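You operate a simulated robot arm through the tools that you are given. There is no shell and no other tool.

You run a simulated robot arm. Do the job below in one go: nothing can be reset, and whatever is moved stays where it is left.

JOB
The PLUG pocket is empty: put the grey plug in and reset the fault.
Fine: plug switch off first, on again before the RESET beside ENTRY; stand the other plug in the PARK pocket. Where these are worked on the way, their far stop is far enough and under half their travel is too little: plug switch.

It is judged by the outcome, as a careful person would: the job done as asked, and still so three seconds after it is handed in. It fails if anything else is knocked over, pushed out of place, dropped, spilled or broken.

ROBOT AND FRAMES
A 7-joint arm with a two-finger parallel gripper, fixed in place. Base frame: the origin is on the floor under the middle of its stand, x ahead of it, y to its left, z up. Units: mm, rad, N and s.
With the tool pointing down near the work surface it reaches from about 220 to 660 mm from the base axis. Its first joint turns from -1.152 to 1.152 rad. Payload 1.57 kg.
Tool frame: the origin (TCP) lies between the finger pads and is the grasp point; the fingertips stand 30 mm ahead of it; z points along the fingers, y is the line along which they close. Largest opening 110 mm; finger width 24, thickness 12; the body of the gripper, 48 by 112 mm, starts 78 mm behind the TCP.
Orientation is that of the tool frame in the base frame, as a unit quaternion [x, y, z, w]. With the fingers straight down and closing along the base's y, the tool's x points along the base's -x, its y along +y and its z along -z.

CONTROLS
- The arm moves only by the tool move_arm. Its argument "moves" is a list of rows, each a list of 7 numbers: the shift along the tool's x, y, z in mm, then the turn, a rotation vector about the tool's x, y, z in rad, then the closure in counts, from 0 (fully open) to 255 (shut). In form: [[tx, ty, tz, rx, ry, rz, hand], ...]. A call has 1 to 20 rows; each row is the pose to reach, as a shift and turn from the pose commanded when the call began, along the tool's axes at that moment. Rows are played at 5 a second. More than 50 mm and 0.15 rad between two rows, or a gripper value outside its range, and nothing of the call is played. A pose out of reach is approached as far as the arm can. The call stops where the force on the tool passes 90 N (or 10 N more than at its start, if that is more) or the arm is blocked; 0.2 s more then pass. The fingers move at their own pace (about 108 mm/s each) and stop on an object; they squeeze with about 36 N. The grip force told is the motor's: it shows also when the fingers shut on nothing. Time passes only in rows, and 0.2 s behind the last, so rows that repeat a pose let the fingers close. It gives the time, the measured TCP pose, the force on the tool (base axes), the opening and the grip force at its end, in the units of the frame above (readings bear some noise), with the torque about the TCP (base axes, N m) and any sound that the robot's microphone picked up.
- Cameras (640 x 400 px; columns grow to the right, rows downward): "scene" is fixed at [171.3, -390.6, 1415.8]; the picture's right is [0.75, -0.66, 0.00], its down [-0.31, -0.35, -0.88] and it looks along [0.58, 0.66, -0.47] (base axes); focal length 234 px, centre (320, 200). "wrist" rides on the gripper at [70, 16, -141] in the tool frame; the picture's right is [-0.23, 0.97, 0.00], its down [-0.86, -0.20, -0.48] and it looks along [-0.47, -0.11, 0.88] (tool axes); focal length 222 px, centre (320, 200). There is no depth. A picture from a camera that has moved, and an enlarged one, comes with that camera's place and axes in the base frame and with its lens.
- snapshot(camera): a new picture of that camera. It takes no simulated time.
- enlarge(camera, box): a new picture of the part [left, top, right, bottom] of that camera's present view, enlarged. It takes no simulated time.
- close_job(): hands the job in; it is judged then, once.

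Nothing tells you positions but the pictures and the camera data. Unless the task says otherwise, let go and move clear before handing in.

The tools are called after ">>>" as a command line: name --pt "numbers of a row" for each row, then --argument value for the rest, lists and objects as JSON in quotes. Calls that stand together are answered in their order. move_arm: Moves the arm, as the interface text tells. Its arguments: {"type":"object","properties":{"moves":{"type":"array","items":{"type":"array","items":{"type":"number"}}}},"required":["moves"]} The other tools are called the same way: snapshot (camera) takes a picture; enlarge (camera, box) takes an enlarged picture of a part of a camera's view; close_job () hands the job in.

At the start:

```text
time_s: 0.0
ee_pos: [345.5, 31.8, 1293.1]
tcp_rot: [0.0, 1.0, 0.0, -0.001]
wrist_force: [0.2, 0.2, -0.1]
wrist_torque: [0.0, 0.02, -0.01]
grip_width: 110.1
grip_force: 0.1
```

scene: 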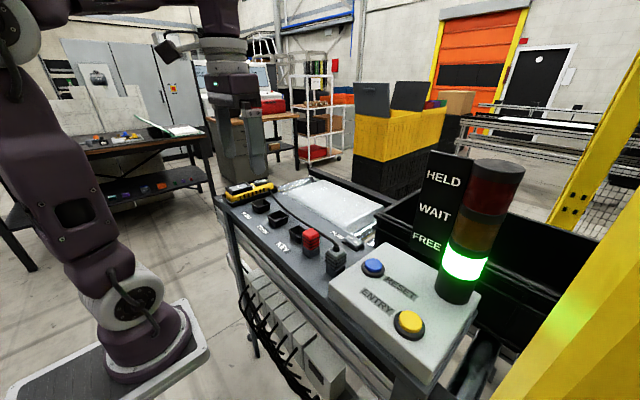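
wrist: 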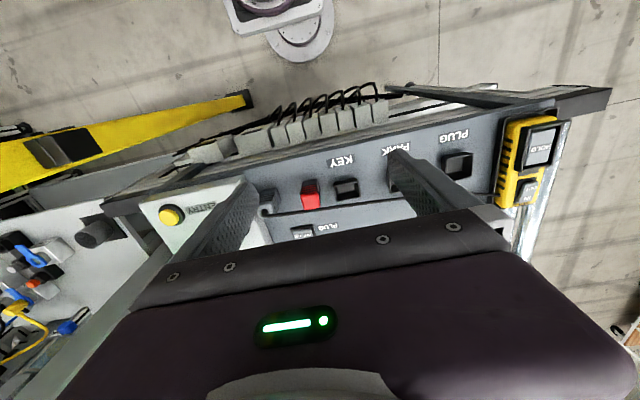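

I see a cart with a control panel: pockets labelled PLUG, PARK and KEY, a red plug, a grey plug, a RESET/ENTRY box and a light tower showing FREE. I'll enlarge the views before moving anything.

>>> enlarge --camera "scene" --box '[210, 160, 370, 280]'

>>> enlarge --camera "scene" --box '[320, 140, 540, 370]'

>>> enlarge --camera "wrist" --box '[130, 80, 590, 280]'

>>> enlarge --camera "wrist" --box '[240, 130, 420, 250]'

```text
3.33 times, centred on (290, 220) of scene
camera zoom: at [171.3, -390.6, 1415.8], right [0.75, -0.66, 0.0], down [-0.31, -0.35, -0.88], along [0.58, 0.66, -0.47], focal length 780 px, centre (420, 133)
```

zoom: 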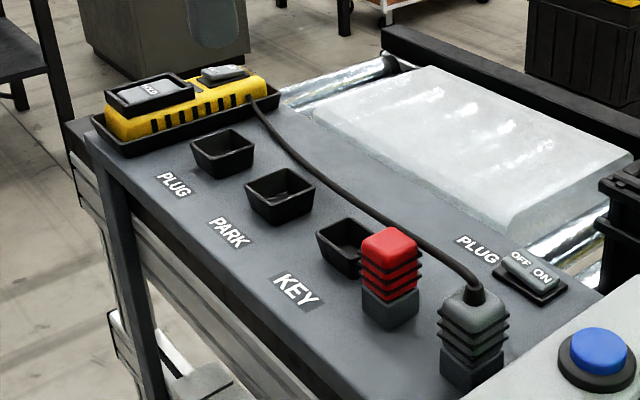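

```text
1.74 times, centred on (430, 255) of scene
camera zoom: at [171.3, -390.6, 1415.8], right [0.75, -0.66, 0.0], down [-0.31, -0.35, -0.88], along [0.58, 0.66, -0.47], focal length 407 px, centre (129, 104)
```

zoom: 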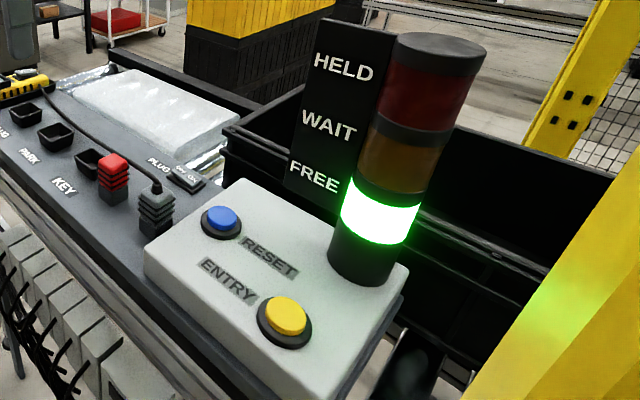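

```text
1.39 times, centred on (360, 180) of wrist
camera zoom: at [276.6, 46.6, 1432.7], right [0.23, 0.97, 0.0], down [0.86, -0.2, 0.48], along [0.47, -0.11, -0.88], focal length 309 px, centre (264, 228)
```

zoom: 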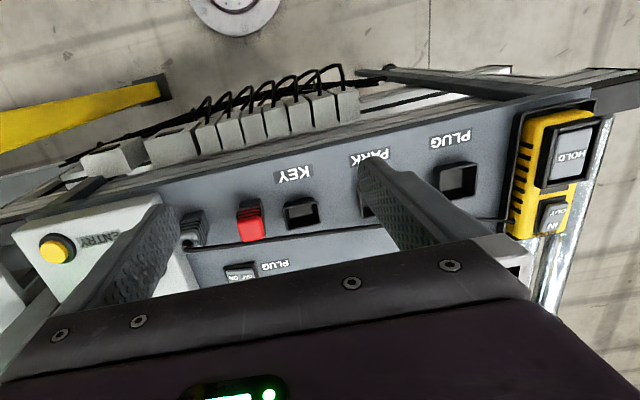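

```text
3.33 times, centred on (330, 190) of wrist
camera zoom: at [276.6, 46.6, 1432.7], right [0.23, 0.97, 0.0], down [0.86, -0.2, 0.48], along [0.47, -0.11, -0.88], focal length 740 px, centre (287, 233)
```

zoom: 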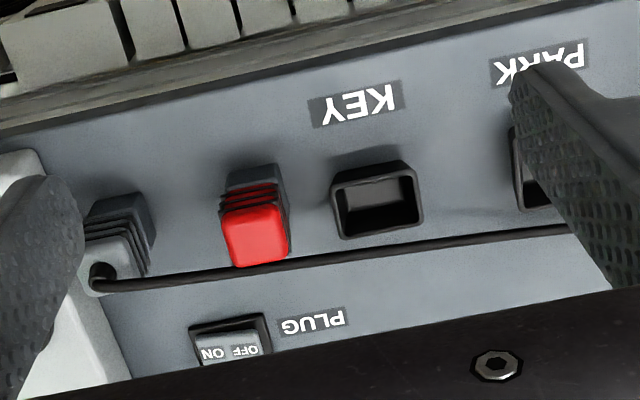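

I place the red plug's top near (471, -16, 1068), the KEY pocket rim near (483, 54, 1032) and RESET near (496, -188). I'll move the wrist camera for clearer views of the pockets, the switch and the plugs before touching anything.

>>> move_arm --pt "-40 0 0 0 0 0 0" --pt "-80 30 0 0 0 0 0" --pt "-90 60 0 0 0 0 0" --pt "-90 60 0 0 0 0 0"

>>> snapshot --camera "wrist"

>>> enlarge --camera "wrist" --box '[160, 60, 400, 210]'

>>> enlarge --camera "wrist" --box '[300, 60, 540, 210]'

```text
time_s: 1.0
ee_pos: [435.3, 92.4, 1291.9]
tcp_rot: [0.0, 1.0, 0.0, 0.0]
wrist_force: [-0.9, 1.3, 0.6]
wrist_torque: [-0.01, 0.01, 0.02]
grip_width: 110.3
grip_force: 0.2
```

```text
taken
camera wrist: at [365.9, 107.1, 1431.5], right [0.23, 0.97, 0.0], down [0.86, -0.2, 0.48], along [0.47, -0.11, -0.88], focal length 222 px, centre (320, 200)
```

wrist: 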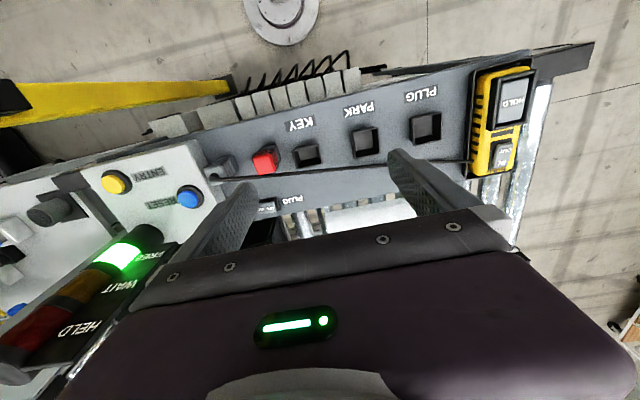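

```text
2.67 times, centred on (280, 135) of wrist
camera zoom: at [365.9, 107.1, 1431.5], right [0.23, 0.97, 0.0], down [0.86, -0.2, 0.48], along [0.47, -0.11, -0.88], focal length 592 px, centre (427, 373)
```

zoom: 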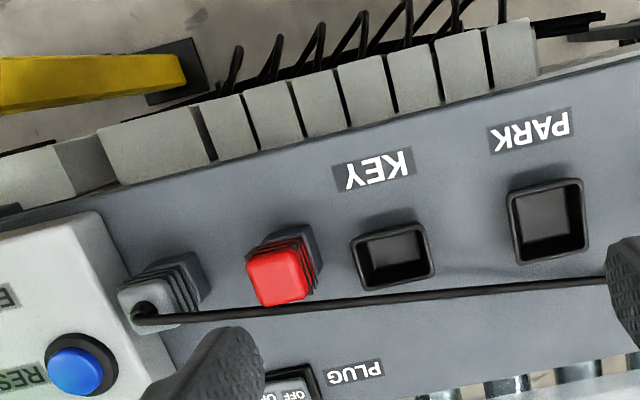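

```text
2.67 times, centred on (420, 135) of wrist
camera zoom: at [365.9, 107.1, 1431.5], right [0.23, 0.97, 0.0], down [0.86, -0.2, 0.48], along [0.47, -0.11, -0.88], focal length 592 px, centre (53, 373)
```

zoom: 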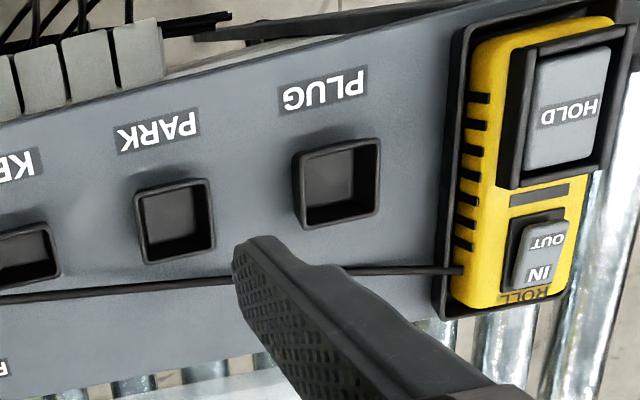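

The three pockets sit at about x = 484 with y = 55 (KEY), 164 (PARK) and 272 (PLUG). The plug switch is near (571, -63). I'll move over that side to look closely at the switch, both plugs and RESET.

>>> move_arm --pt "-26 -38 0 0 0 0 0" --pt "-52 -76 0 0 0 0 0" --pt "-78 -114 0 0 0 0 0" --pt "-105 -140 0 0 0 0 0" --pt "-105 -140 0 0 0 0 0"

>>> snapshot --camera "wrist"

>>> enlarge --camera "wrist" --box '[240, 70, 400, 170]'

>>> enlarge --camera "wrist" --box '[100, 60, 340, 210]'

```text
time_s: 2.2
ee_pos: [518.6, -55.2, 1279.1]
tcp_rot: [0.0, 1.0, 0.0, 0.001]
wrist_force: [0.7, -0.9, 0.1]
wrist_torque: [0.0, 0.0, -0.02]
grip_width: 110.1
grip_force: 0.0
out of reach, approached as far as the arm can: row 4, 5
```

```text
taken
camera wrist: at [450.6, -39.3, 1419.5], right [0.23, 0.97, 0.0], down [0.85, -0.2, 0.48], along [0.47, -0.11, -0.88], focal length 222 px, centre (320, 200)
```

wrist: 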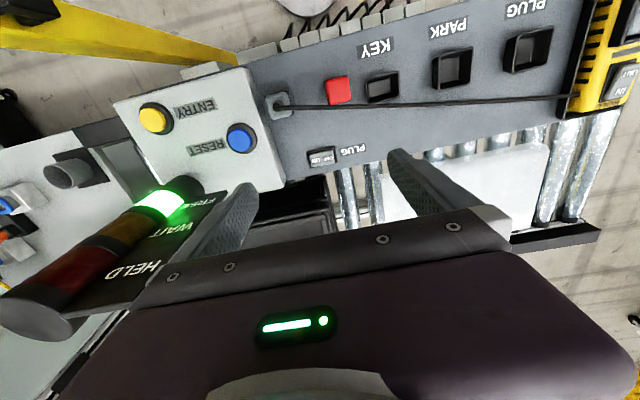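

```text
4.00 times, centred on (320, 120) of wrist
camera zoom: at [450.6, -39.3, 1419.5], right [0.23, 0.97, 0.0], down [0.85, -0.2, 0.48], along [0.47, -0.11, -0.88], focal length 888 px, centre (320, 520)
```

zoom: 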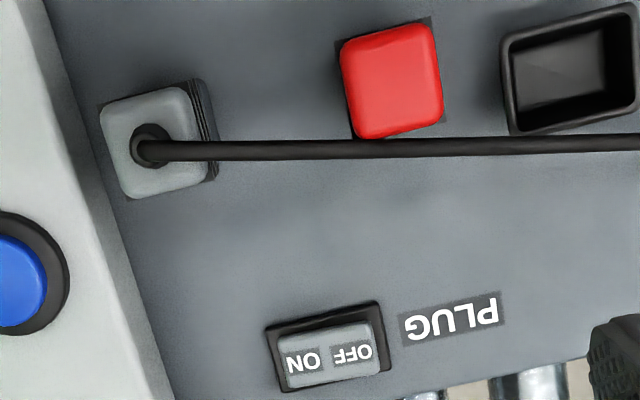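

```text
2.67 times, centred on (220, 135) of wrist
camera zoom: at [450.6, -39.3, 1419.5], right [0.23, 0.97, 0.0], down [0.85, -0.2, 0.48], along [0.47, -0.11, -0.88], focal length 592 px, centre (587, 373)
```

zoom: 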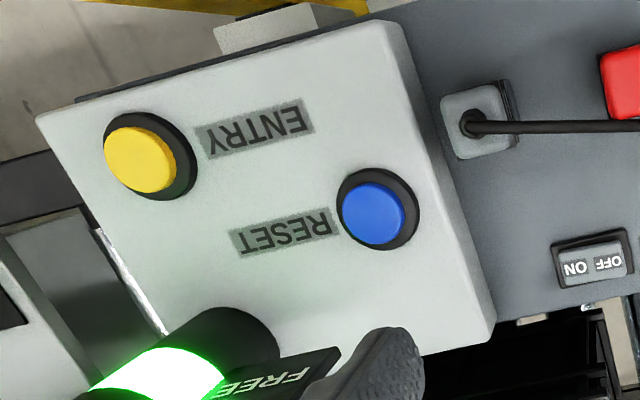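

Grey plug is about (471, -105), red plug about (471, -17), both about 31 mm square and axis-aligned. The plug switch is about (578, -65), with ON at its -y end and OFF at its +y end. I'll lower the camera for a closer view of the switch.

>>> move_arm --pt "20 0 40 0 0 0 0" --pt "20 -10 80 0 0 0 0" --pt "20 -14 113 0 0 0 0" --pt "20 -14 113 0 0 0 0"

>>> snapshot --camera "wrist"

>>> enlarge --camera "wrist" --box '[260, 120, 400, 208]'

>>> enlarge --camera "scene" --box '[320, 215, 380, 253]'

```text
time_s: 3.2
ee_pos: [498.6, -70.2, 1165.9]
tcp_rot: [0.0, 1.0, 0.0, 0.0]
wrist_force: [0.4, 0.0, 0.1]
wrist_torque: [-0.01, 0.02, 0.02]
grip_width: 110.1
grip_force: 0.0
```

```text
taken
camera wrist: at [430.6, -54.8, 1306.5], right [0.23, 0.97, 0.0], down [0.85, -0.2, 0.48], along [0.47, -0.11, -0.88], focal length 222 px, centre (320, 200)
```

wrist: 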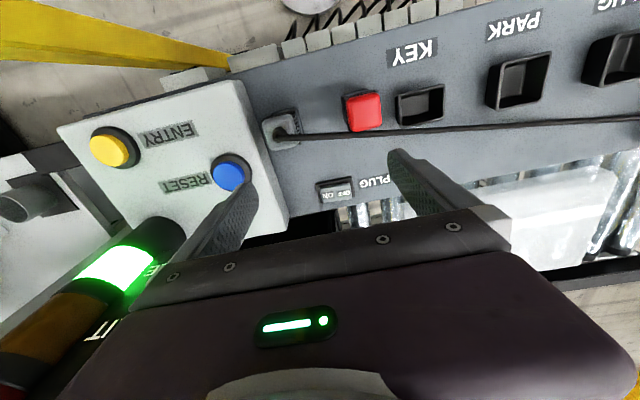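

```text
4.55 times, centred on (330, 164) of wrist
camera zoom: at [430.6, -54.8, 1306.5], right [0.23, 0.97, 0.0], down [0.85, -0.2, 0.48], along [0.47, -0.11, -0.88], focal length 1010 px, centre (274, 364)
```

zoom: 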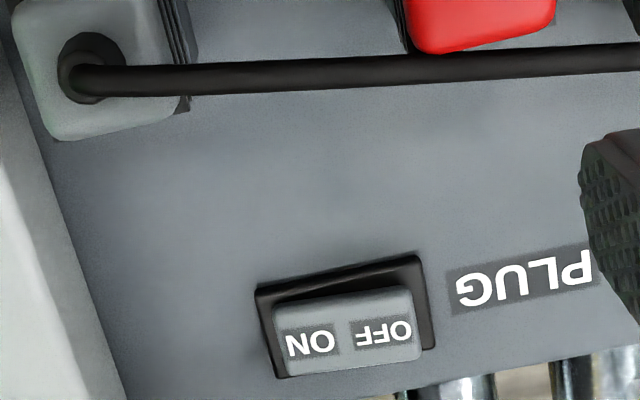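

```text
10.53 times, centred on (350, 234) of scene
camera zoom: at [171.3, -390.6, 1415.8], right [0.75, -0.66, 0.0], down [-0.31, -0.35, -0.88], along [0.58, 0.66, -0.47], focal length 2462 px, centre (4, -158)
```

zoom: 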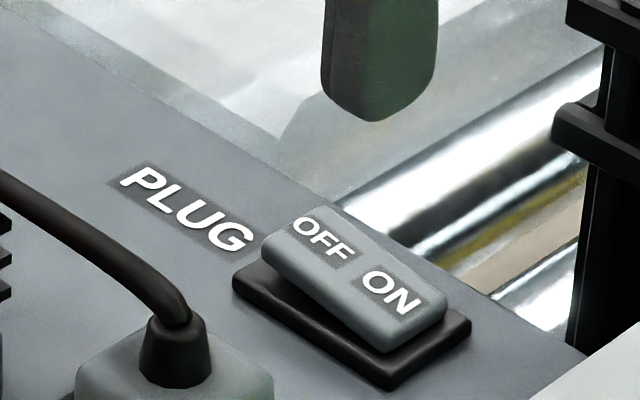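

The rocker's OFF end is raised, so the switch is ON now. Its rocker spans y from about -87 to -44 at x = 577. I'll close the fingers, hover over the OFF end and check alignment before pressing.

>>> move_arm --pt "-20 6 16 0 0 0 255" --pt "-40 13 33 0 0 0 255" --pt "-60 20 50 0 0 0 255" --pt "-78.4 26.2 66 0 0 0 255" --pt "-78.4 26.2 66 0 0 0 255" --pt "-78.4 26.2 66 0 0 0 255"

>>> snapshot --camera "wrist"

>>> enlarge --camera "wrist" --box '[260, 120, 400, 208]'

>>> enlarge --camera "scene" --box '[310, 185, 400, 255]'

```text
time_s: 4.6
ee_pos: [577.7, -41.9, 1097.2]
tcp_rot: [0.0, 1.0, 0.0, 0.0]
wrist_force: [-0.3, 0.5, -0.6]
wrist_torque: [0.01, 0.01, 0.03]
grip_width: 0.0
grip_force: 21.5
```

```text
taken
camera wrist: at [509.1, -27.1, 1237.9], right [0.23, 0.97, 0.0], down [0.86, -0.2, 0.48], along [0.47, -0.11, -0.88], focal length 222 px, centre (320, 200)
```

wrist: 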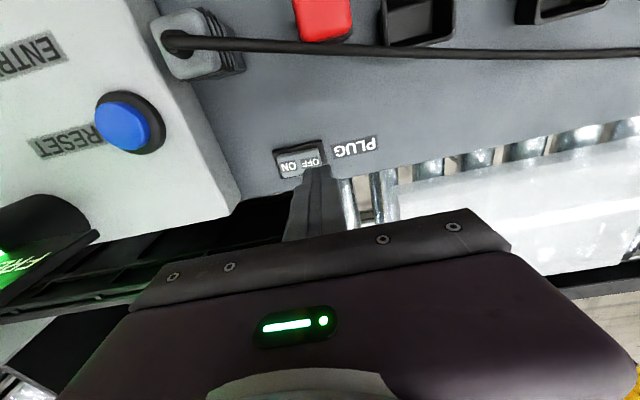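

```text
4.55 times, centred on (330, 164) of wrist
camera zoom: at [509.1, -27.1, 1237.9], right [0.23, 0.97, 0.0], down [0.86, -0.2, 0.48], along [0.47, -0.11, -0.88], focal length 1010 px, centre (274, 364)
```

zoom: 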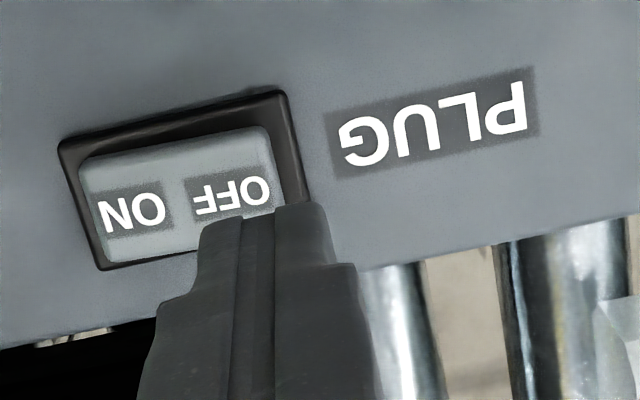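

```text
5.71 times, centred on (355, 220) of scene
camera zoom: at [171.3, -390.6, 1415.8], right [0.75, -0.66, 0.0], down [-0.31, -0.35, -0.88], along [0.58, 0.66, -0.47], focal length 1336 px, centre (120, 86)
```

zoom: 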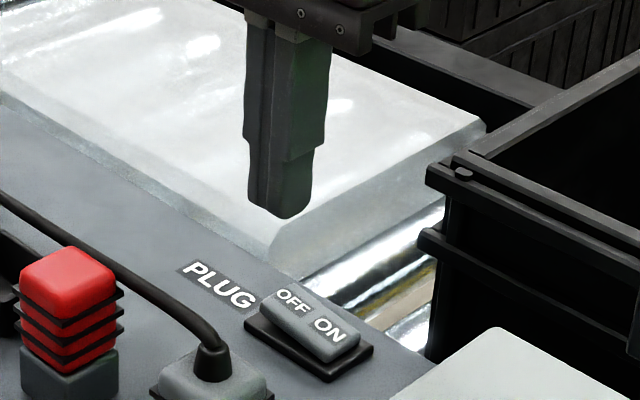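

The closed fingertips are over the OFF half. I'll descend to just above it, then press in small steps while watching the force and the sound.

>>> move_arm --pt "0 -1.5 15 0 0 0 255" --pt "0 -1.5 30 0 0 0 255" --pt "0 -1.5 36 0 0 0 255" --pt "0 -1.5 39 0 0 0 255" --pt "0 -1.5 41 0 0 0 255" --pt "0 -1.5 43 0 0 0 255"

>>> enlarge --camera "scene" --box '[310, 200, 380, 255]'

>>> enlarge --camera "wrist" --box '[260, 120, 400, 208]'

```text
time_s: 6.0
ee_pos: [577.7, -42.6, 1054.1]
tcp_rot: [0.0, 1.0, 0.0, 0.0]
wrist_force: [-0.8, 0.1, 0.8]
wrist_torque: [-0.02, -0.02, 0.0]
grip_width: 0.1
grip_force: 21.2
```

```text
7.27 times, centred on (345, 228) of scene
camera zoom: at [171.3, -390.6, 1415.8], right [0.75, -0.66, 0.0], down [-0.31, -0.35, -0.88], along [0.58, 0.66, -0.47], focal length 1701 px, centre (138, 0)
```

zoom: 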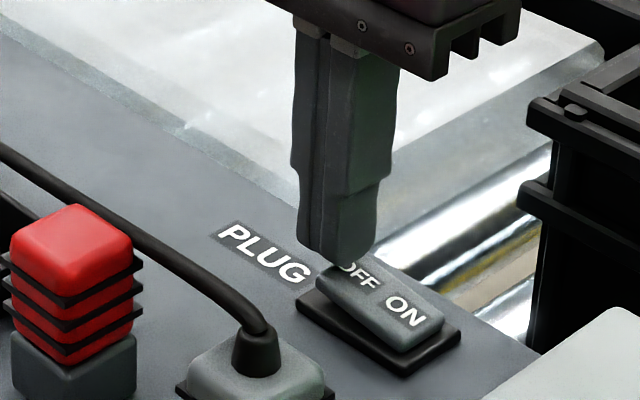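

```text
4.55 times, centred on (330, 164) of wrist
camera zoom: at [509.3, -27.6, 1194.7], right [0.23, 0.97, 0.0], down [0.85, -0.2, 0.48], along [0.47, -0.11, -0.88], focal length 1010 px, centre (274, 364)
```

zoom: 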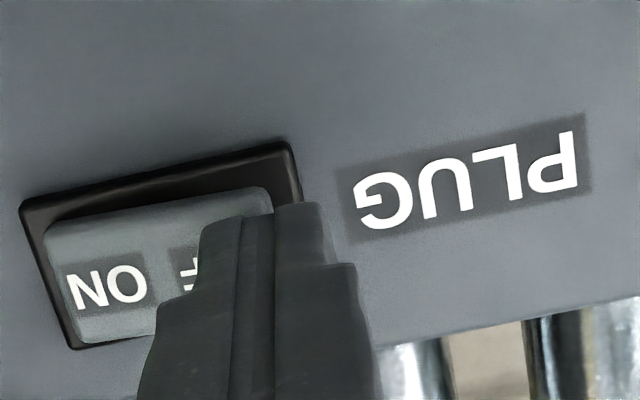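

The fingertips are just above the OFF end with no contact yet. I'll keep pressing in 1.5 mm steps.

>>> move_arm --pt "0 -1 1.5 0 0 0 255" --pt "0 -1 3 0 0 0 255" --pt "0 -1 4.5 0 0 0 255" --pt "0 -1 6 0 0 0 255"

>>> enlarge --camera "scene" --box '[310, 200, 380, 255]'

>>> enlarge --camera "wrist" --box '[260, 120, 400, 208]'

```text
time_s: 7.0
ee_pos: [578.4, -45.6, 1048.6]
tcp_rot: [0.0, 1.0, 0.0, 0.0]
wrist_force: [-0.7, 0.2, 0.1]
wrist_torque: [0.02, -0.02, 0.01]
grip_width: 0.1
grip_force: 21.2
```

```text
7.27 times, centred on (345, 228) of scene
camera zoom: at [171.3, -390.6, 1415.8], right [0.75, -0.66, 0.0], down [-0.31, -0.35, -0.88], along [0.58, 0.66, -0.47], focal length 1701 px, centre (138, 0)
```

zoom: 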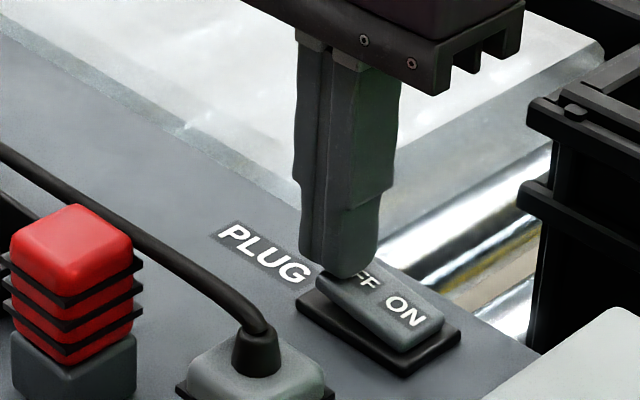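

```text
4.55 times, centred on (330, 164) of wrist
camera zoom: at [509.2, -29.1, 1190.0], right [0.23, 0.97, 0.0], down [0.86, -0.2, 0.48], along [0.47, -0.11, -0.88], focal length 1010 px, centre (274, 364)
```

zoom: 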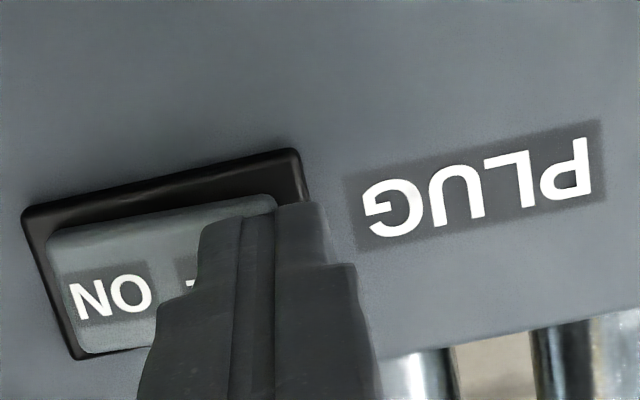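

No force yet, so the rocker sits a little lower than I estimated. I'll continue in 1.5 mm steps.

>>> move_arm --pt "0 1 1.5 0 0 0 255" --pt "0 1 3 0 0 0 255" --pt "0 1 4.5 0 0 0 255"

>>> enlarge --camera "scene" --box '[310, 200, 380, 255]'

>>> enlarge --camera "wrist" --box '[260, 120, 400, 208]'

```text
time_s: 7.8
ee_pos: [576.0, -44.6, 1044.0]
tcp_rot: [0.0, 1.0, 0.0, -0.001]
wrist_force: [-0.7, -0.1, 6.3]
wrist_torque: [-0.07, 0.0, 0.0]
grip_width: 0.0
grip_force: 21.1
```

```text
7.27 times, centred on (345, 228) of scene
camera zoom: at [171.2, -390.6, 1415.8], right [0.75, -0.66, 0.0], down [-0.31, -0.35, -0.88], along [0.58, 0.66, -0.47], focal length 1701 px, centre (138, 0)
```

zoom: 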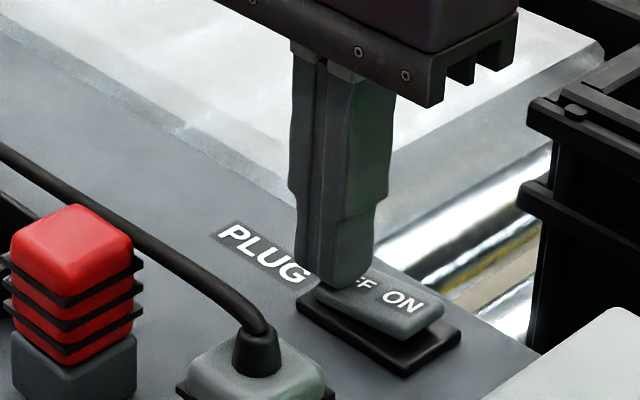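

```text
4.55 times, centred on (330, 164) of wrist
camera zoom: at [508.2, -27.7, 1185.1], right [0.23, 0.97, 0.0], down [0.85, -0.2, 0.48], along [0.47, -0.11, -0.88], focal length 1010 px, centre (274, 364)
```

zoom: 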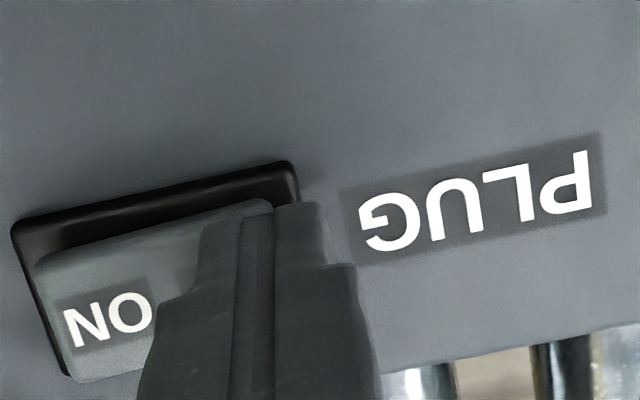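

The rocker is moving, about level now, at 6 N. I'll press on towards its far stop.

>>> move_arm --pt "0 0 1 0 0 0 255" --pt "0 0 2 0 0 0 255" --pt "0 0 3 0 0 0 255" --pt "0 0 4 0 0 0 255"

>>> enlarge --camera "scene" --box '[310, 200, 380, 255]'

>>> enlarge --camera "wrist" --box '[260, 120, 400, 208]'

```text
time_s: 8.8
ee_pos: [576.8, -42.7, 1043.8]
tcp_rot: [0.0, 1.0, -0.001, 0.004]
wrist_force: [-10.5, 3.0, 68.2]
wrist_torque: [-0.62, 0.49, -0.15]
grip_width: 0.0
grip_force: 21.6
```

```text
7.27 times, centred on (345, 228) of scene
camera zoom: at [169.7, -390.4, 1416.1], right [0.75, -0.66, 0.0], down [-0.31, -0.35, -0.88], along [0.58, 0.66, -0.47], focal length 1701 px, centre (138, 0)
```

zoom: 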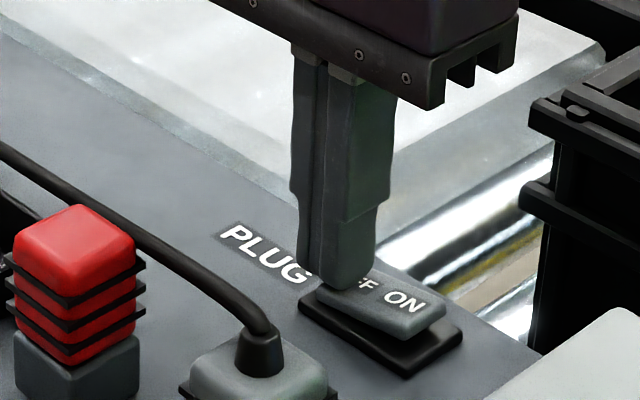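

```text
4.55 times, centred on (330, 164) of wrist
camera zoom: at [507.1, -27.4, 1184.0], right [0.23, 0.97, 0.0], down [0.85, -0.2, 0.49], along [0.47, -0.11, -0.87], focal length 1010 px, centre (274, 364)
```

zoom: 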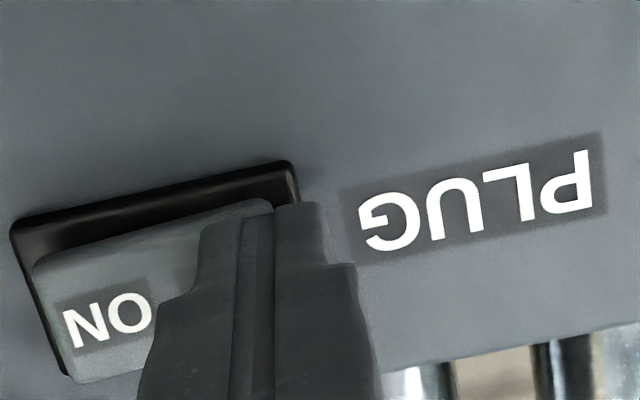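

The force jumped to 68 N with no further travel, so the far stop is reached. I'll lift off and check that the rocker stays OFF.

>>> move_arm --pt "0 0 -5 0 0 0 255" --pt "0 0 -20 0 0 0 255" --pt "0 0 -50 0 0 0 255" --pt "10 20 -80 0 0 0 255" --pt "10 20 -80 0 0 0 200"

>>> enlarge --camera "scene" --box '[310, 200, 380, 255]'

>>> snapshot --camera "scene"

>>> snapshot --camera "wrist"

```text
time_s: 10.0
ee_pos: [568.8, -20.6, 1118.8]
tcp_rot: [0.0, 1.0, 0.0, 0.0]
wrist_force: [0.3, 0.4, 0.7]
wrist_torque: [-0.01, 0.0, -0.01]
grip_width: 24.0
grip_force: 0.2
```

```text
7.27 times, centred on (345, 228) of scene
camera zoom: at [171.3, -390.6, 1415.8], right [0.75, -0.66, 0.0], down [-0.31, -0.35, -0.88], along [0.58, 0.66, -0.47], focal length 1701 px, centre (138, 0)
```

zoom: 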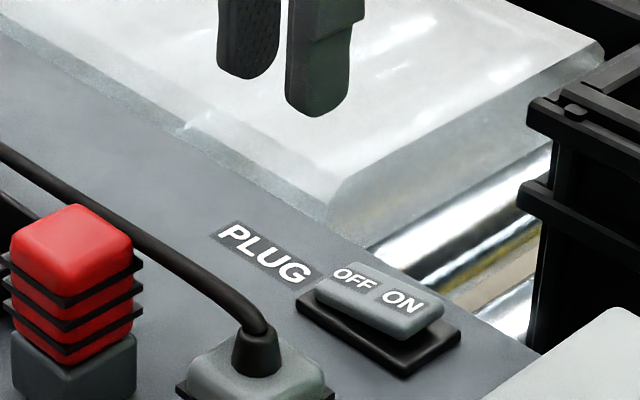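

```text
taken
```

scene: 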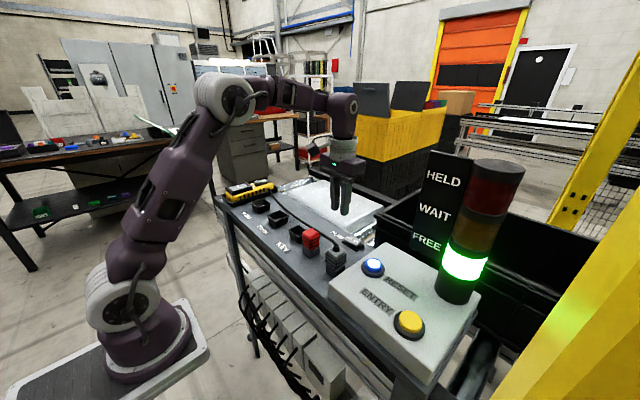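

```text
taken
camera wrist: at [499.8, -4.5, 1259.8], right [0.23, 0.97, 0.0], down [0.86, -0.2, 0.48], along [0.47, -0.11, -0.88], focal length 222 px, centre (320, 200)
```

wrist: 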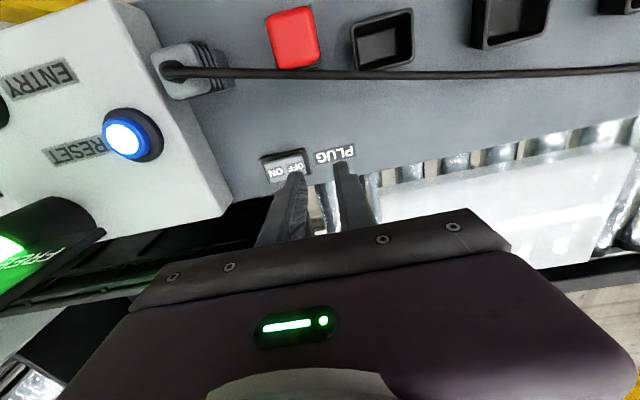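

The rocker stays at OFF, and the RESET button now glows, so the fault is showing. Next is the red plug: I'll hover above it with the fingers half open and check alignment.

>>> move_arm --pt "0 0 -25 0 0 0 104" --pt "45 2 -35 0 0 0 104" --pt "90 3.6 -35 0 0 0 104" --pt "97.8 3.6 -30 0 0 0 104" --pt "97.8 3.6 -21 0 0 0 104" --pt "97.8 3.6 -21 0 0 0 104"

>>> snapshot --camera "wrist"

>>> enlarge --camera "wrist" --box '[240, 100, 400, 200]'

>>> enlarge --camera "scene" --box '[270, 180, 370, 280]'

```text
time_s: 11.4
ee_pos: [469.9, -20.3, 1139.5]
tcp_rot: [0.0, 1.0, 0.0, -0.001]
wrist_force: [-0.2, 0.5, 0.2]
wrist_torque: [-0.02, -0.01, -0.04]
grip_width: 65.0
grip_force: 0.0
```

```text
taken
camera wrist: at [401.5, -4.6, 1280.2], right [0.23, 0.97, 0.0], down [0.86, -0.2, 0.48], along [0.47, -0.11, -0.88], focal length 222 px, centre (320, 200)
```

wrist: 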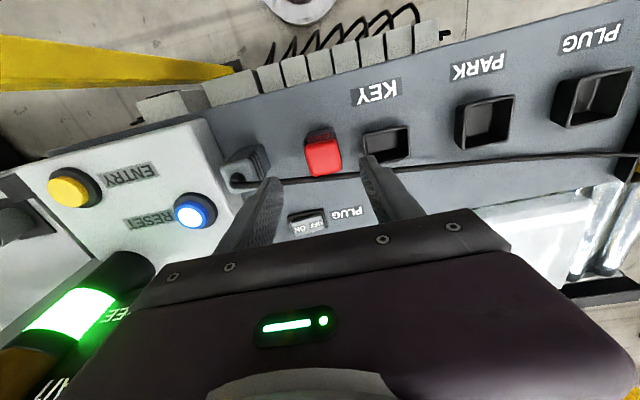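

```text
4.00 times, centred on (320, 150) of wrist
camera zoom: at [401.5, -4.6, 1280.2], right [0.23, 0.97, 0.0], down [0.86, -0.2, 0.48], along [0.47, -0.11, -0.88], focal length 888 px, centre (320, 400)
```

zoom: 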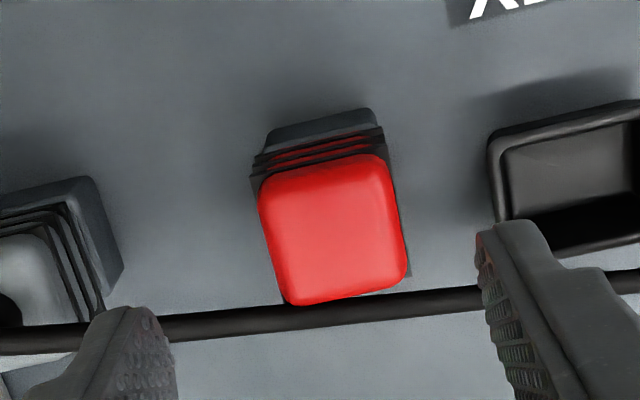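

```text
4.00 times, centred on (320, 230) of scene
camera zoom: at [171.3, -390.6, 1415.8], right [0.75, -0.66, 0.0], down [-0.31, -0.35, -0.88], along [0.58, 0.66, -0.47], focal length 935 px, centre (320, 80)
```

zoom: 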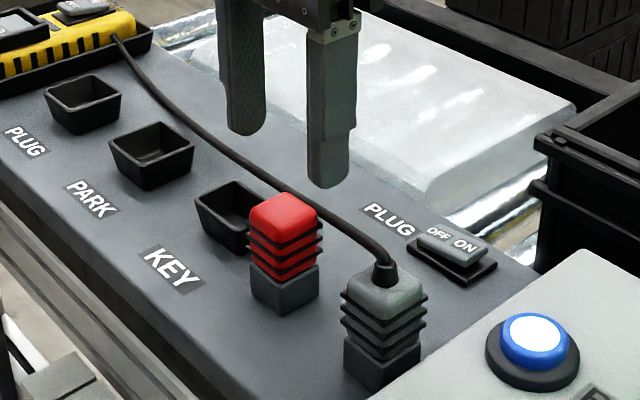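

The red plug's top is about (471, -17, 1058), and the cable runs just beyond it at x ≈ 490 to 499, clear of the fingers. I'll descend and grip it high enough that the fingertips will clear the PARK pocket rim.

>>> move_arm --pt "-0.6 3.2 10 0 0 0 104" --pt "-0.6 3.2 35 0 0 0 104" --pt "-0.6 3.2 60 0 0 0 104" --pt "-0.6 3.2 78 0 0 0 104" --pt "-0.6 3.2 83.5 0 0 0 104" --pt "-0.6 3.2 83.5 0 0 0 104"

>>> snapshot --camera "wrist"

>>> enlarge --camera "wrist" --box '[220, 100, 420, 225]'

>>> enlarge --camera "scene" --box '[270, 180, 370, 280]'

```text
time_s: 12.8
ee_pos: [470.5, -17.1, 1056.8]
tcp_rot: [-0.001, 1.0, 0.0, 0.0]
wrist_force: [0.0, -0.5, -0.1]
wrist_torque: [-0.02, -0.01, 0.05]
grip_width: 65.1
grip_force: 0.0
```

```text
taken
camera wrist: at [401.8, -0.6, 1198.8], right [0.23, 0.97, 0.0], down [0.86, -0.2, 0.48], along [0.47, -0.11, -0.88], focal length 222 px, centre (320, 200)
```

wrist: 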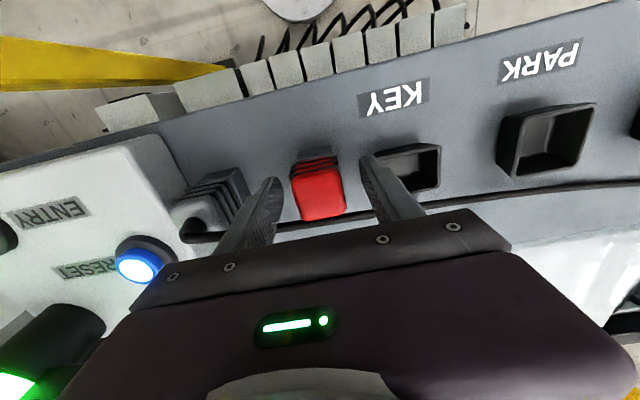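

```text
3.20 times, centred on (320, 162) of wrist
camera zoom: at [401.8, -0.6, 1198.8], right [0.23, 0.97, 0.0], down [0.86, -0.2, 0.48], along [0.47, -0.11, -0.88], focal length 711 px, centre (320, 320)
```

zoom: 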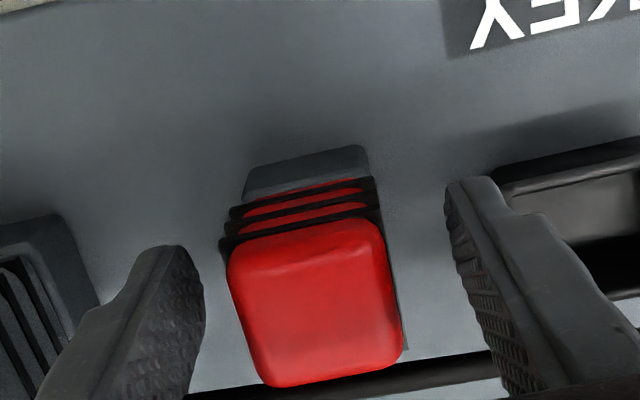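

```text
4.00 times, centred on (320, 230) of scene
camera zoom: at [171.3, -390.6, 1415.8], right [0.75, -0.66, 0.0], down [-0.31, -0.35, -0.88], along [0.58, 0.66, -0.47], focal length 935 px, centre (320, 80)
```

zoom: 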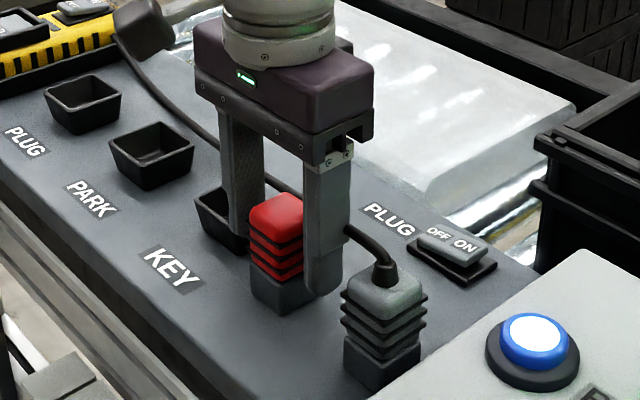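

The plug is centred between the fingers. The pocket rims look to be around 1026, so I'll raise the grip 5 mm for clearance, then close.

>>> move_arm --pt "0 0 -5 0 0 0 104" --pt "0 0 -5 0 0 0 150" --pt "0 0 -5 0 0 0 180" --pt "0 0 -5 0 0 0 255" --pt "0 0 -5 0 0 0 255"

>>> enlarge --camera "wrist" --box '[220, 100, 420, 225]'

>>> enlarge --camera "scene" --box '[270, 180, 370, 280]'

```text
time_s: 14.0
ee_pos: [470.4, -15.9, 1063.8]
tcp_rot: [0.0, 1.0, -0.001, 0.001]
wrist_force: [-0.6, 0.2, 1.8]
wrist_torque: [-0.01, 0.03, 0.0]
grip_width: 33.3
grip_force: 35.7
```

```text
3.20 times, centred on (320, 162) of wrist
camera zoom: at [402.2, -0.7, 1203.9], right [0.23, 0.97, 0.0], down [0.86, -0.2, 0.48], along [0.47, -0.11, -0.88], focal length 711 px, centre (320, 320)
```

zoom: 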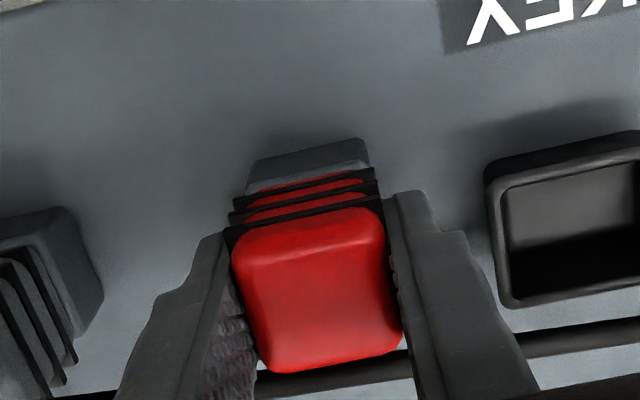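

```text
4.00 times, centred on (320, 230) of scene
camera zoom: at [171.3, -390.6, 1415.8], right [0.75, -0.66, 0.0], down [-0.31, -0.35, -0.88], along [0.58, 0.66, -0.47], focal length 935 px, centre (320, 80)
```

zoom: 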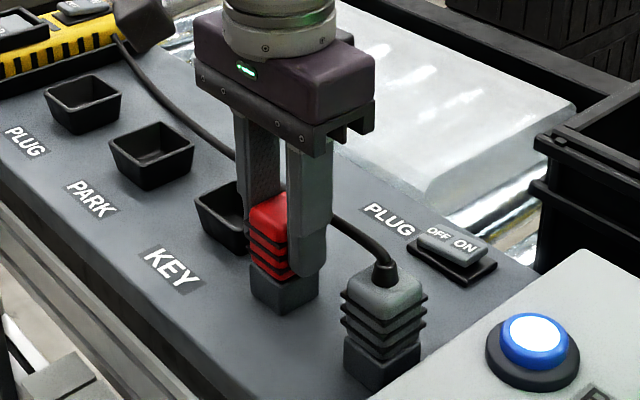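

The plug is gripped (33 mm wide, 36 N). I'll lift it straight up and move part way towards PARK, then look again to place the pocket precisely.

>>> move_arm --pt "0 0 -10 0 0 0 255" --pt "0 0 -30 0 0 0 255" --pt "0 0 -60 0 0 0 255" --pt "0 0 -95 0 0 0 255" --pt "0 30 -95 0 0 0 255" --pt "0 65 -95 0 0 0 255" --pt "0 100 -95 0 0 0 255" --pt "0 100 -95 0 0 0 255" --pt "0 100 -95 0 0 0 255"

>>> snapshot --camera "wrist"

>>> enlarge --camera "wrist" --box '[300, 60, 540, 210]'

>>> enlarge --camera "scene" --box '[220, 150, 350, 250]'

```text
time_s: 16.0
ee_pos: [473.8, 83.2, 1159.2]
tcp_rot: [0.0, 1.0, -0.001, 0.0]
wrist_force: [0.0, -0.2, -1.0]
wrist_torque: [0.01, 0.01, 0.06]
grip_width: 33.3
grip_force: 36.1
```

```text
taken
camera wrist: at [405.0, 99.3, 1299.0], right [0.23, 0.97, 0.0], down [0.86, -0.2, 0.48], along [0.47, -0.11, -0.88], focal length 222 px, centre (320, 200)
```

wrist: 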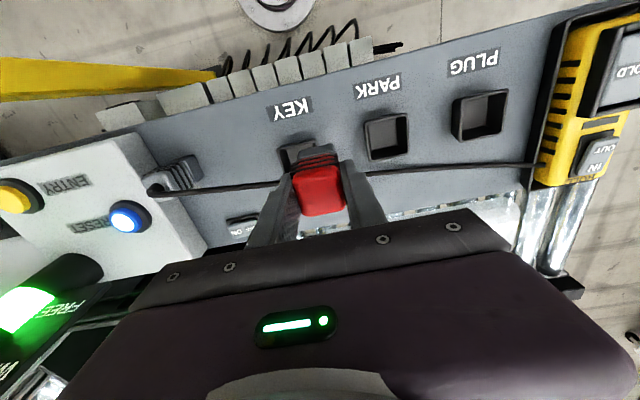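

```text
2.67 times, centred on (420, 135) of wrist
camera zoom: at [405.0, 99.3, 1299.0], right [0.23, 0.97, 0.0], down [0.86, -0.2, 0.48], along [0.47, -0.11, -0.88], focal length 592 px, centre (53, 373)
```

zoom: 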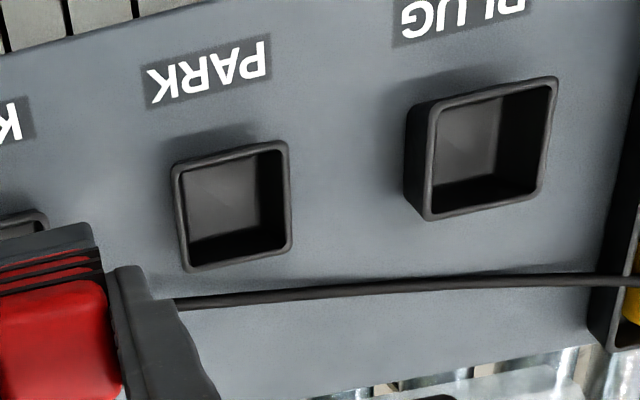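

```text
4.00 times, centred on (285, 200) of scene
camera zoom: at [171.4, -390.6, 1415.8], right [0.75, -0.66, 0.0], down [-0.31, -0.35, -0.88], along [0.58, 0.66, -0.47], focal length 935 px, centre (460, 200)
```

zoom: 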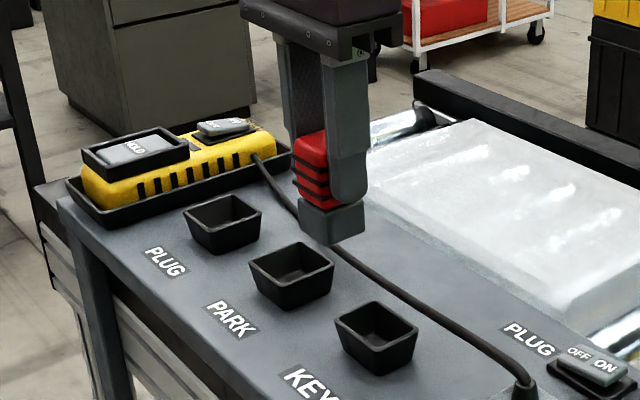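

The red plug is held upright. I place the PARK rim at (486, 165) and PLUG at (486, 275), both about 50 mm square with tapered mouths at z ≈ 1026. I'll move over PARK and re-check before lowering.

>>> move_arm --pt "-5 30 0 0 0 0 255" --pt "-10 60 0 0 0 0 255" --pt "-13 81.5 0 0 0 0 255" --pt "-13 81.5 0 0 0 0 255" --pt "-13 81.5 0 0 0 0 255" --pt "-13 81.5 0 0 0 0 255"

>>> snapshot --camera "wrist"

>>> enlarge --camera "wrist" --box '[220, 80, 420, 205]'

>>> enlarge --camera "scene" --box '[230, 140, 320, 240]'

```text
time_s: 17.4
ee_pos: [483.6, 163.1, 1158.7]
tcp_rot: [0.0, 1.0, 0.0, 0.0]
wrist_force: [0.0, -0.1, -1.0]
wrist_torque: [-0.03, 0.0, 0.01]
grip_width: 33.4
grip_force: 35.6
```

```text
taken
camera wrist: at [414.6, 178.9, 1299.0], right [0.23, 0.97, 0.0], down [0.86, -0.2, 0.48], along [0.47, -0.11, -0.88], focal length 222 px, centre (320, 200)
```

wrist: 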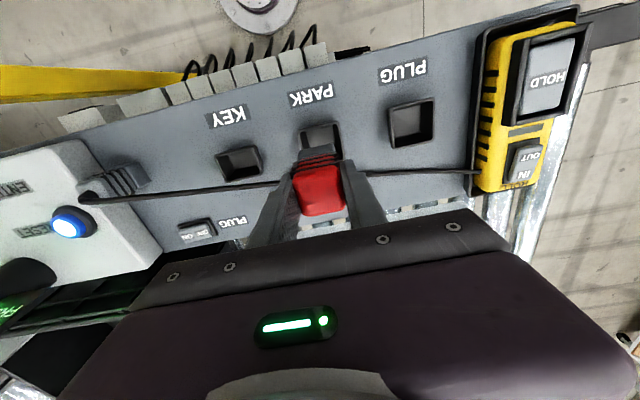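

```text
3.20 times, centred on (320, 142) of wrist
camera zoom: at [414.6, 178.9, 1299.0], right [0.23, 0.97, 0.0], down [0.86, -0.2, 0.48], along [0.47, -0.11, -0.88], focal length 711 px, centre (320, 384)
```

zoom: 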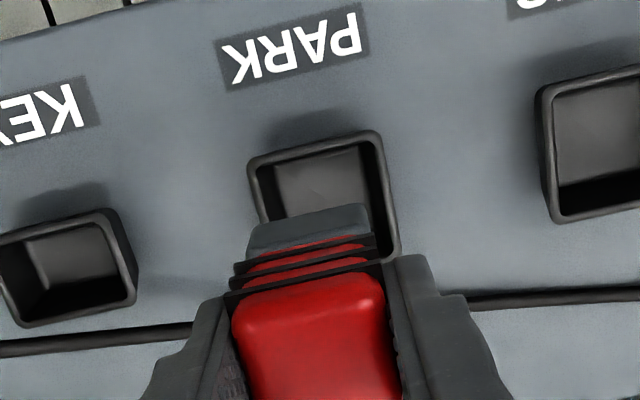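

```text
4.00 times, centred on (275, 190) of scene
camera zoom: at [171.4, -390.6, 1415.8], right [0.75, -0.66, 0.0], down [-0.31, -0.35, -0.88], along [0.58, 0.66, -0.47], focal length 935 px, centre (500, 240)
```

zoom: 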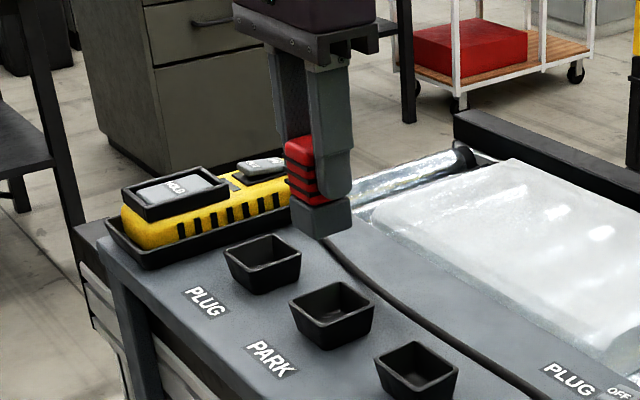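

The plug is about 3 mm short in x and 2 mm in y of the PARK centre. I'll correct that, lower to just above the rim and look again.

>>> move_arm --pt "-3 2 0 0 0 0 255" --pt "-3 2 25 0 0 0 255" --pt "-3 2 50 0 0 0 255" --pt "-3 2 66 0 0 0 255" --pt "-3 2 66 0 0 0 255" --pt "-3 2 66 0 0 0 255"

>>> enlarge --camera "wrist" --box '[220, 80, 420, 205]'

>>> enlarge --camera "scene" --box '[240, 170, 320, 240]'

```text
time_s: 18.8
ee_pos: [487.7, 166.6, 1093.1]
tcp_rot: [0.0, 1.0, 0.0, 0.0]
wrist_force: [0.2, -0.9, -0.4]
wrist_torque: [0.02, -0.02, 0.01]
grip_width: 33.0
grip_force: 36.1
```

```text
3.20 times, centred on (320, 142) of wrist
camera zoom: at [419.0, 182.7, 1233.1], right [0.23, 0.97, 0.0], down [0.86, -0.2, 0.48], along [0.47, -0.11, -0.88], focal length 711 px, centre (320, 384)
```

zoom: 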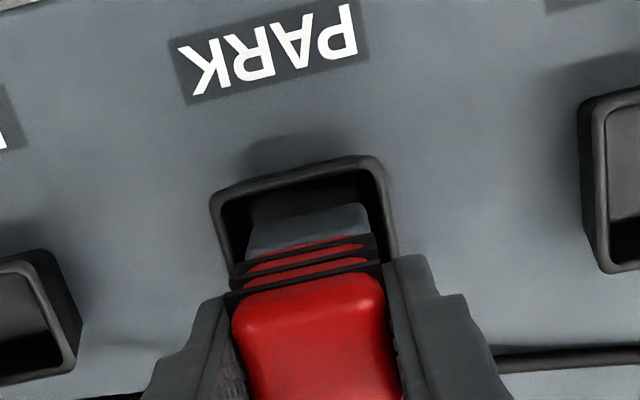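

```text
5.71 times, centred on (280, 205) of scene
camera zoom: at [171.4, -390.6, 1415.8], right [0.75, -0.66, 0.0], down [-0.31, -0.35, -0.88], along [0.58, 0.66, -0.47], focal length 1336 px, centre (549, 171)
```

zoom: 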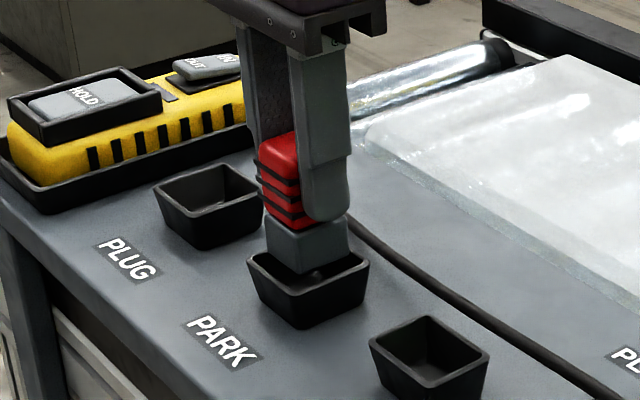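

The plug's base is over the PARK mouth, within about 1 mm. I'll nudge it and lower slowly into the pocket.

>>> move_arm --pt "1 -1 4 0 0 0 255" --pt "1 -1 8 0 0 0 255" --pt "1 -1 12 0 0 0 255" --pt "1 -1 16 0 0 0 255" --pt "1 -1 20 0 0 0 255"

>>> enlarge --camera "wrist" --box '[220, 80, 420, 205]'

>>> enlarge --camera "scene" --box '[240, 170, 320, 240]'

```text
time_s: 20.0
ee_pos: [484.5, 164.6, 1070.7]
tcp_rot: [0.0, 1.0, 0.0, -0.001]
wrist_force: [-0.5, 0.0, -0.3]
wrist_torque: [-0.01, -0.01, -0.02]
grip_width: 33.2
grip_force: 36.1
```

```text
3.20 times, centred on (320, 142) of wrist
camera zoom: at [416.7, 181.0, 1212.5], right [0.23, 0.97, 0.0], down [0.85, -0.2, 0.48], along [0.47, -0.11, -0.88], focal length 711 px, centre (320, 384)
```

zoom: 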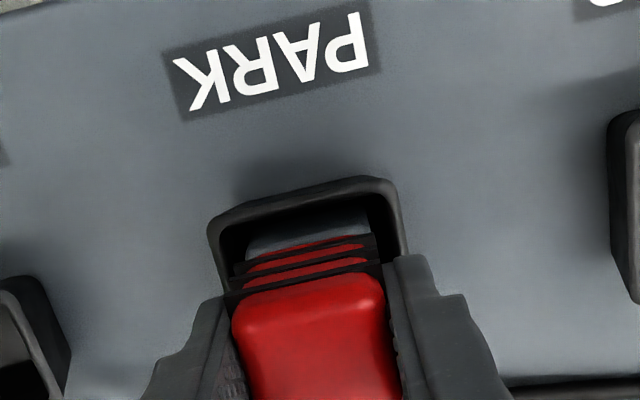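

```text
5.71 times, centred on (280, 205) of scene
camera zoom: at [171.4, -390.6, 1415.8], right [0.75, -0.66, 0.0], down [-0.31, -0.35, -0.88], along [0.58, 0.66, -0.47], focal length 1336 px, centre (549, 171)
```

zoom: 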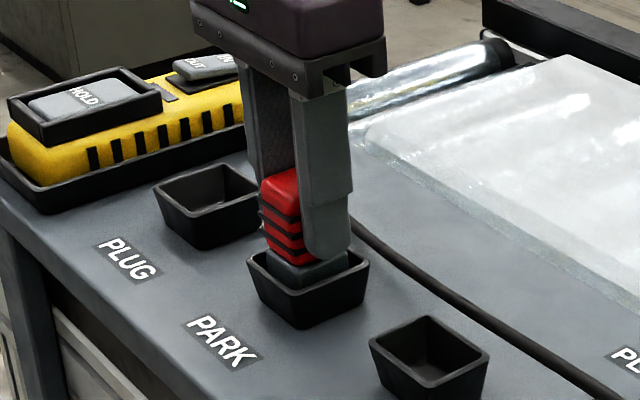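

The base is entering the pocket cleanly with no contact force. I'll lower further in small steps to the pocket floor.

>>> move_arm --pt "0 0 1.5 0 0 0 255" --pt "0 0 3 0 0 0 255" --pt "0 0 4.5 0 0 0 255"

>>> enlarge --camera "scene" --box '[240, 170, 320, 240]'

```text
time_s: 20.8
ee_pos: [484.3, 166.9, 1067.2]
tcp_rot: [0.001, 1.0, 0.0, 0.001]
wrist_force: [-0.8, 0.8, 4.4]
wrist_torque: [-0.03, 0.09, -0.02]
grip_width: 33.1
grip_force: 36.5
```

```text
5.71 times, centred on (280, 205) of scene
camera zoom: at [171.2, -390.6, 1415.8], right [0.75, -0.66, 0.0], down [-0.31, -0.35, -0.88], along [0.58, 0.66, -0.47], focal length 1336 px, centre (549, 171)
```

zoom: 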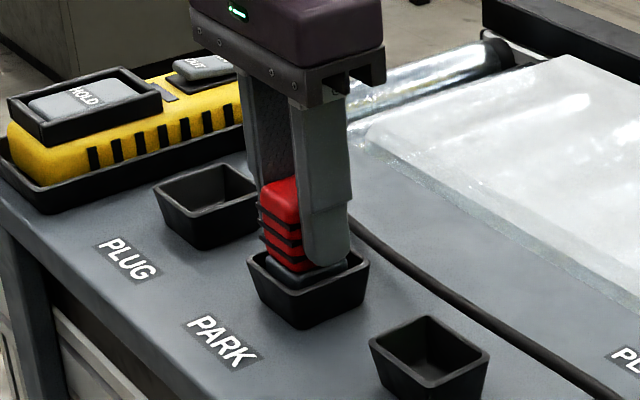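

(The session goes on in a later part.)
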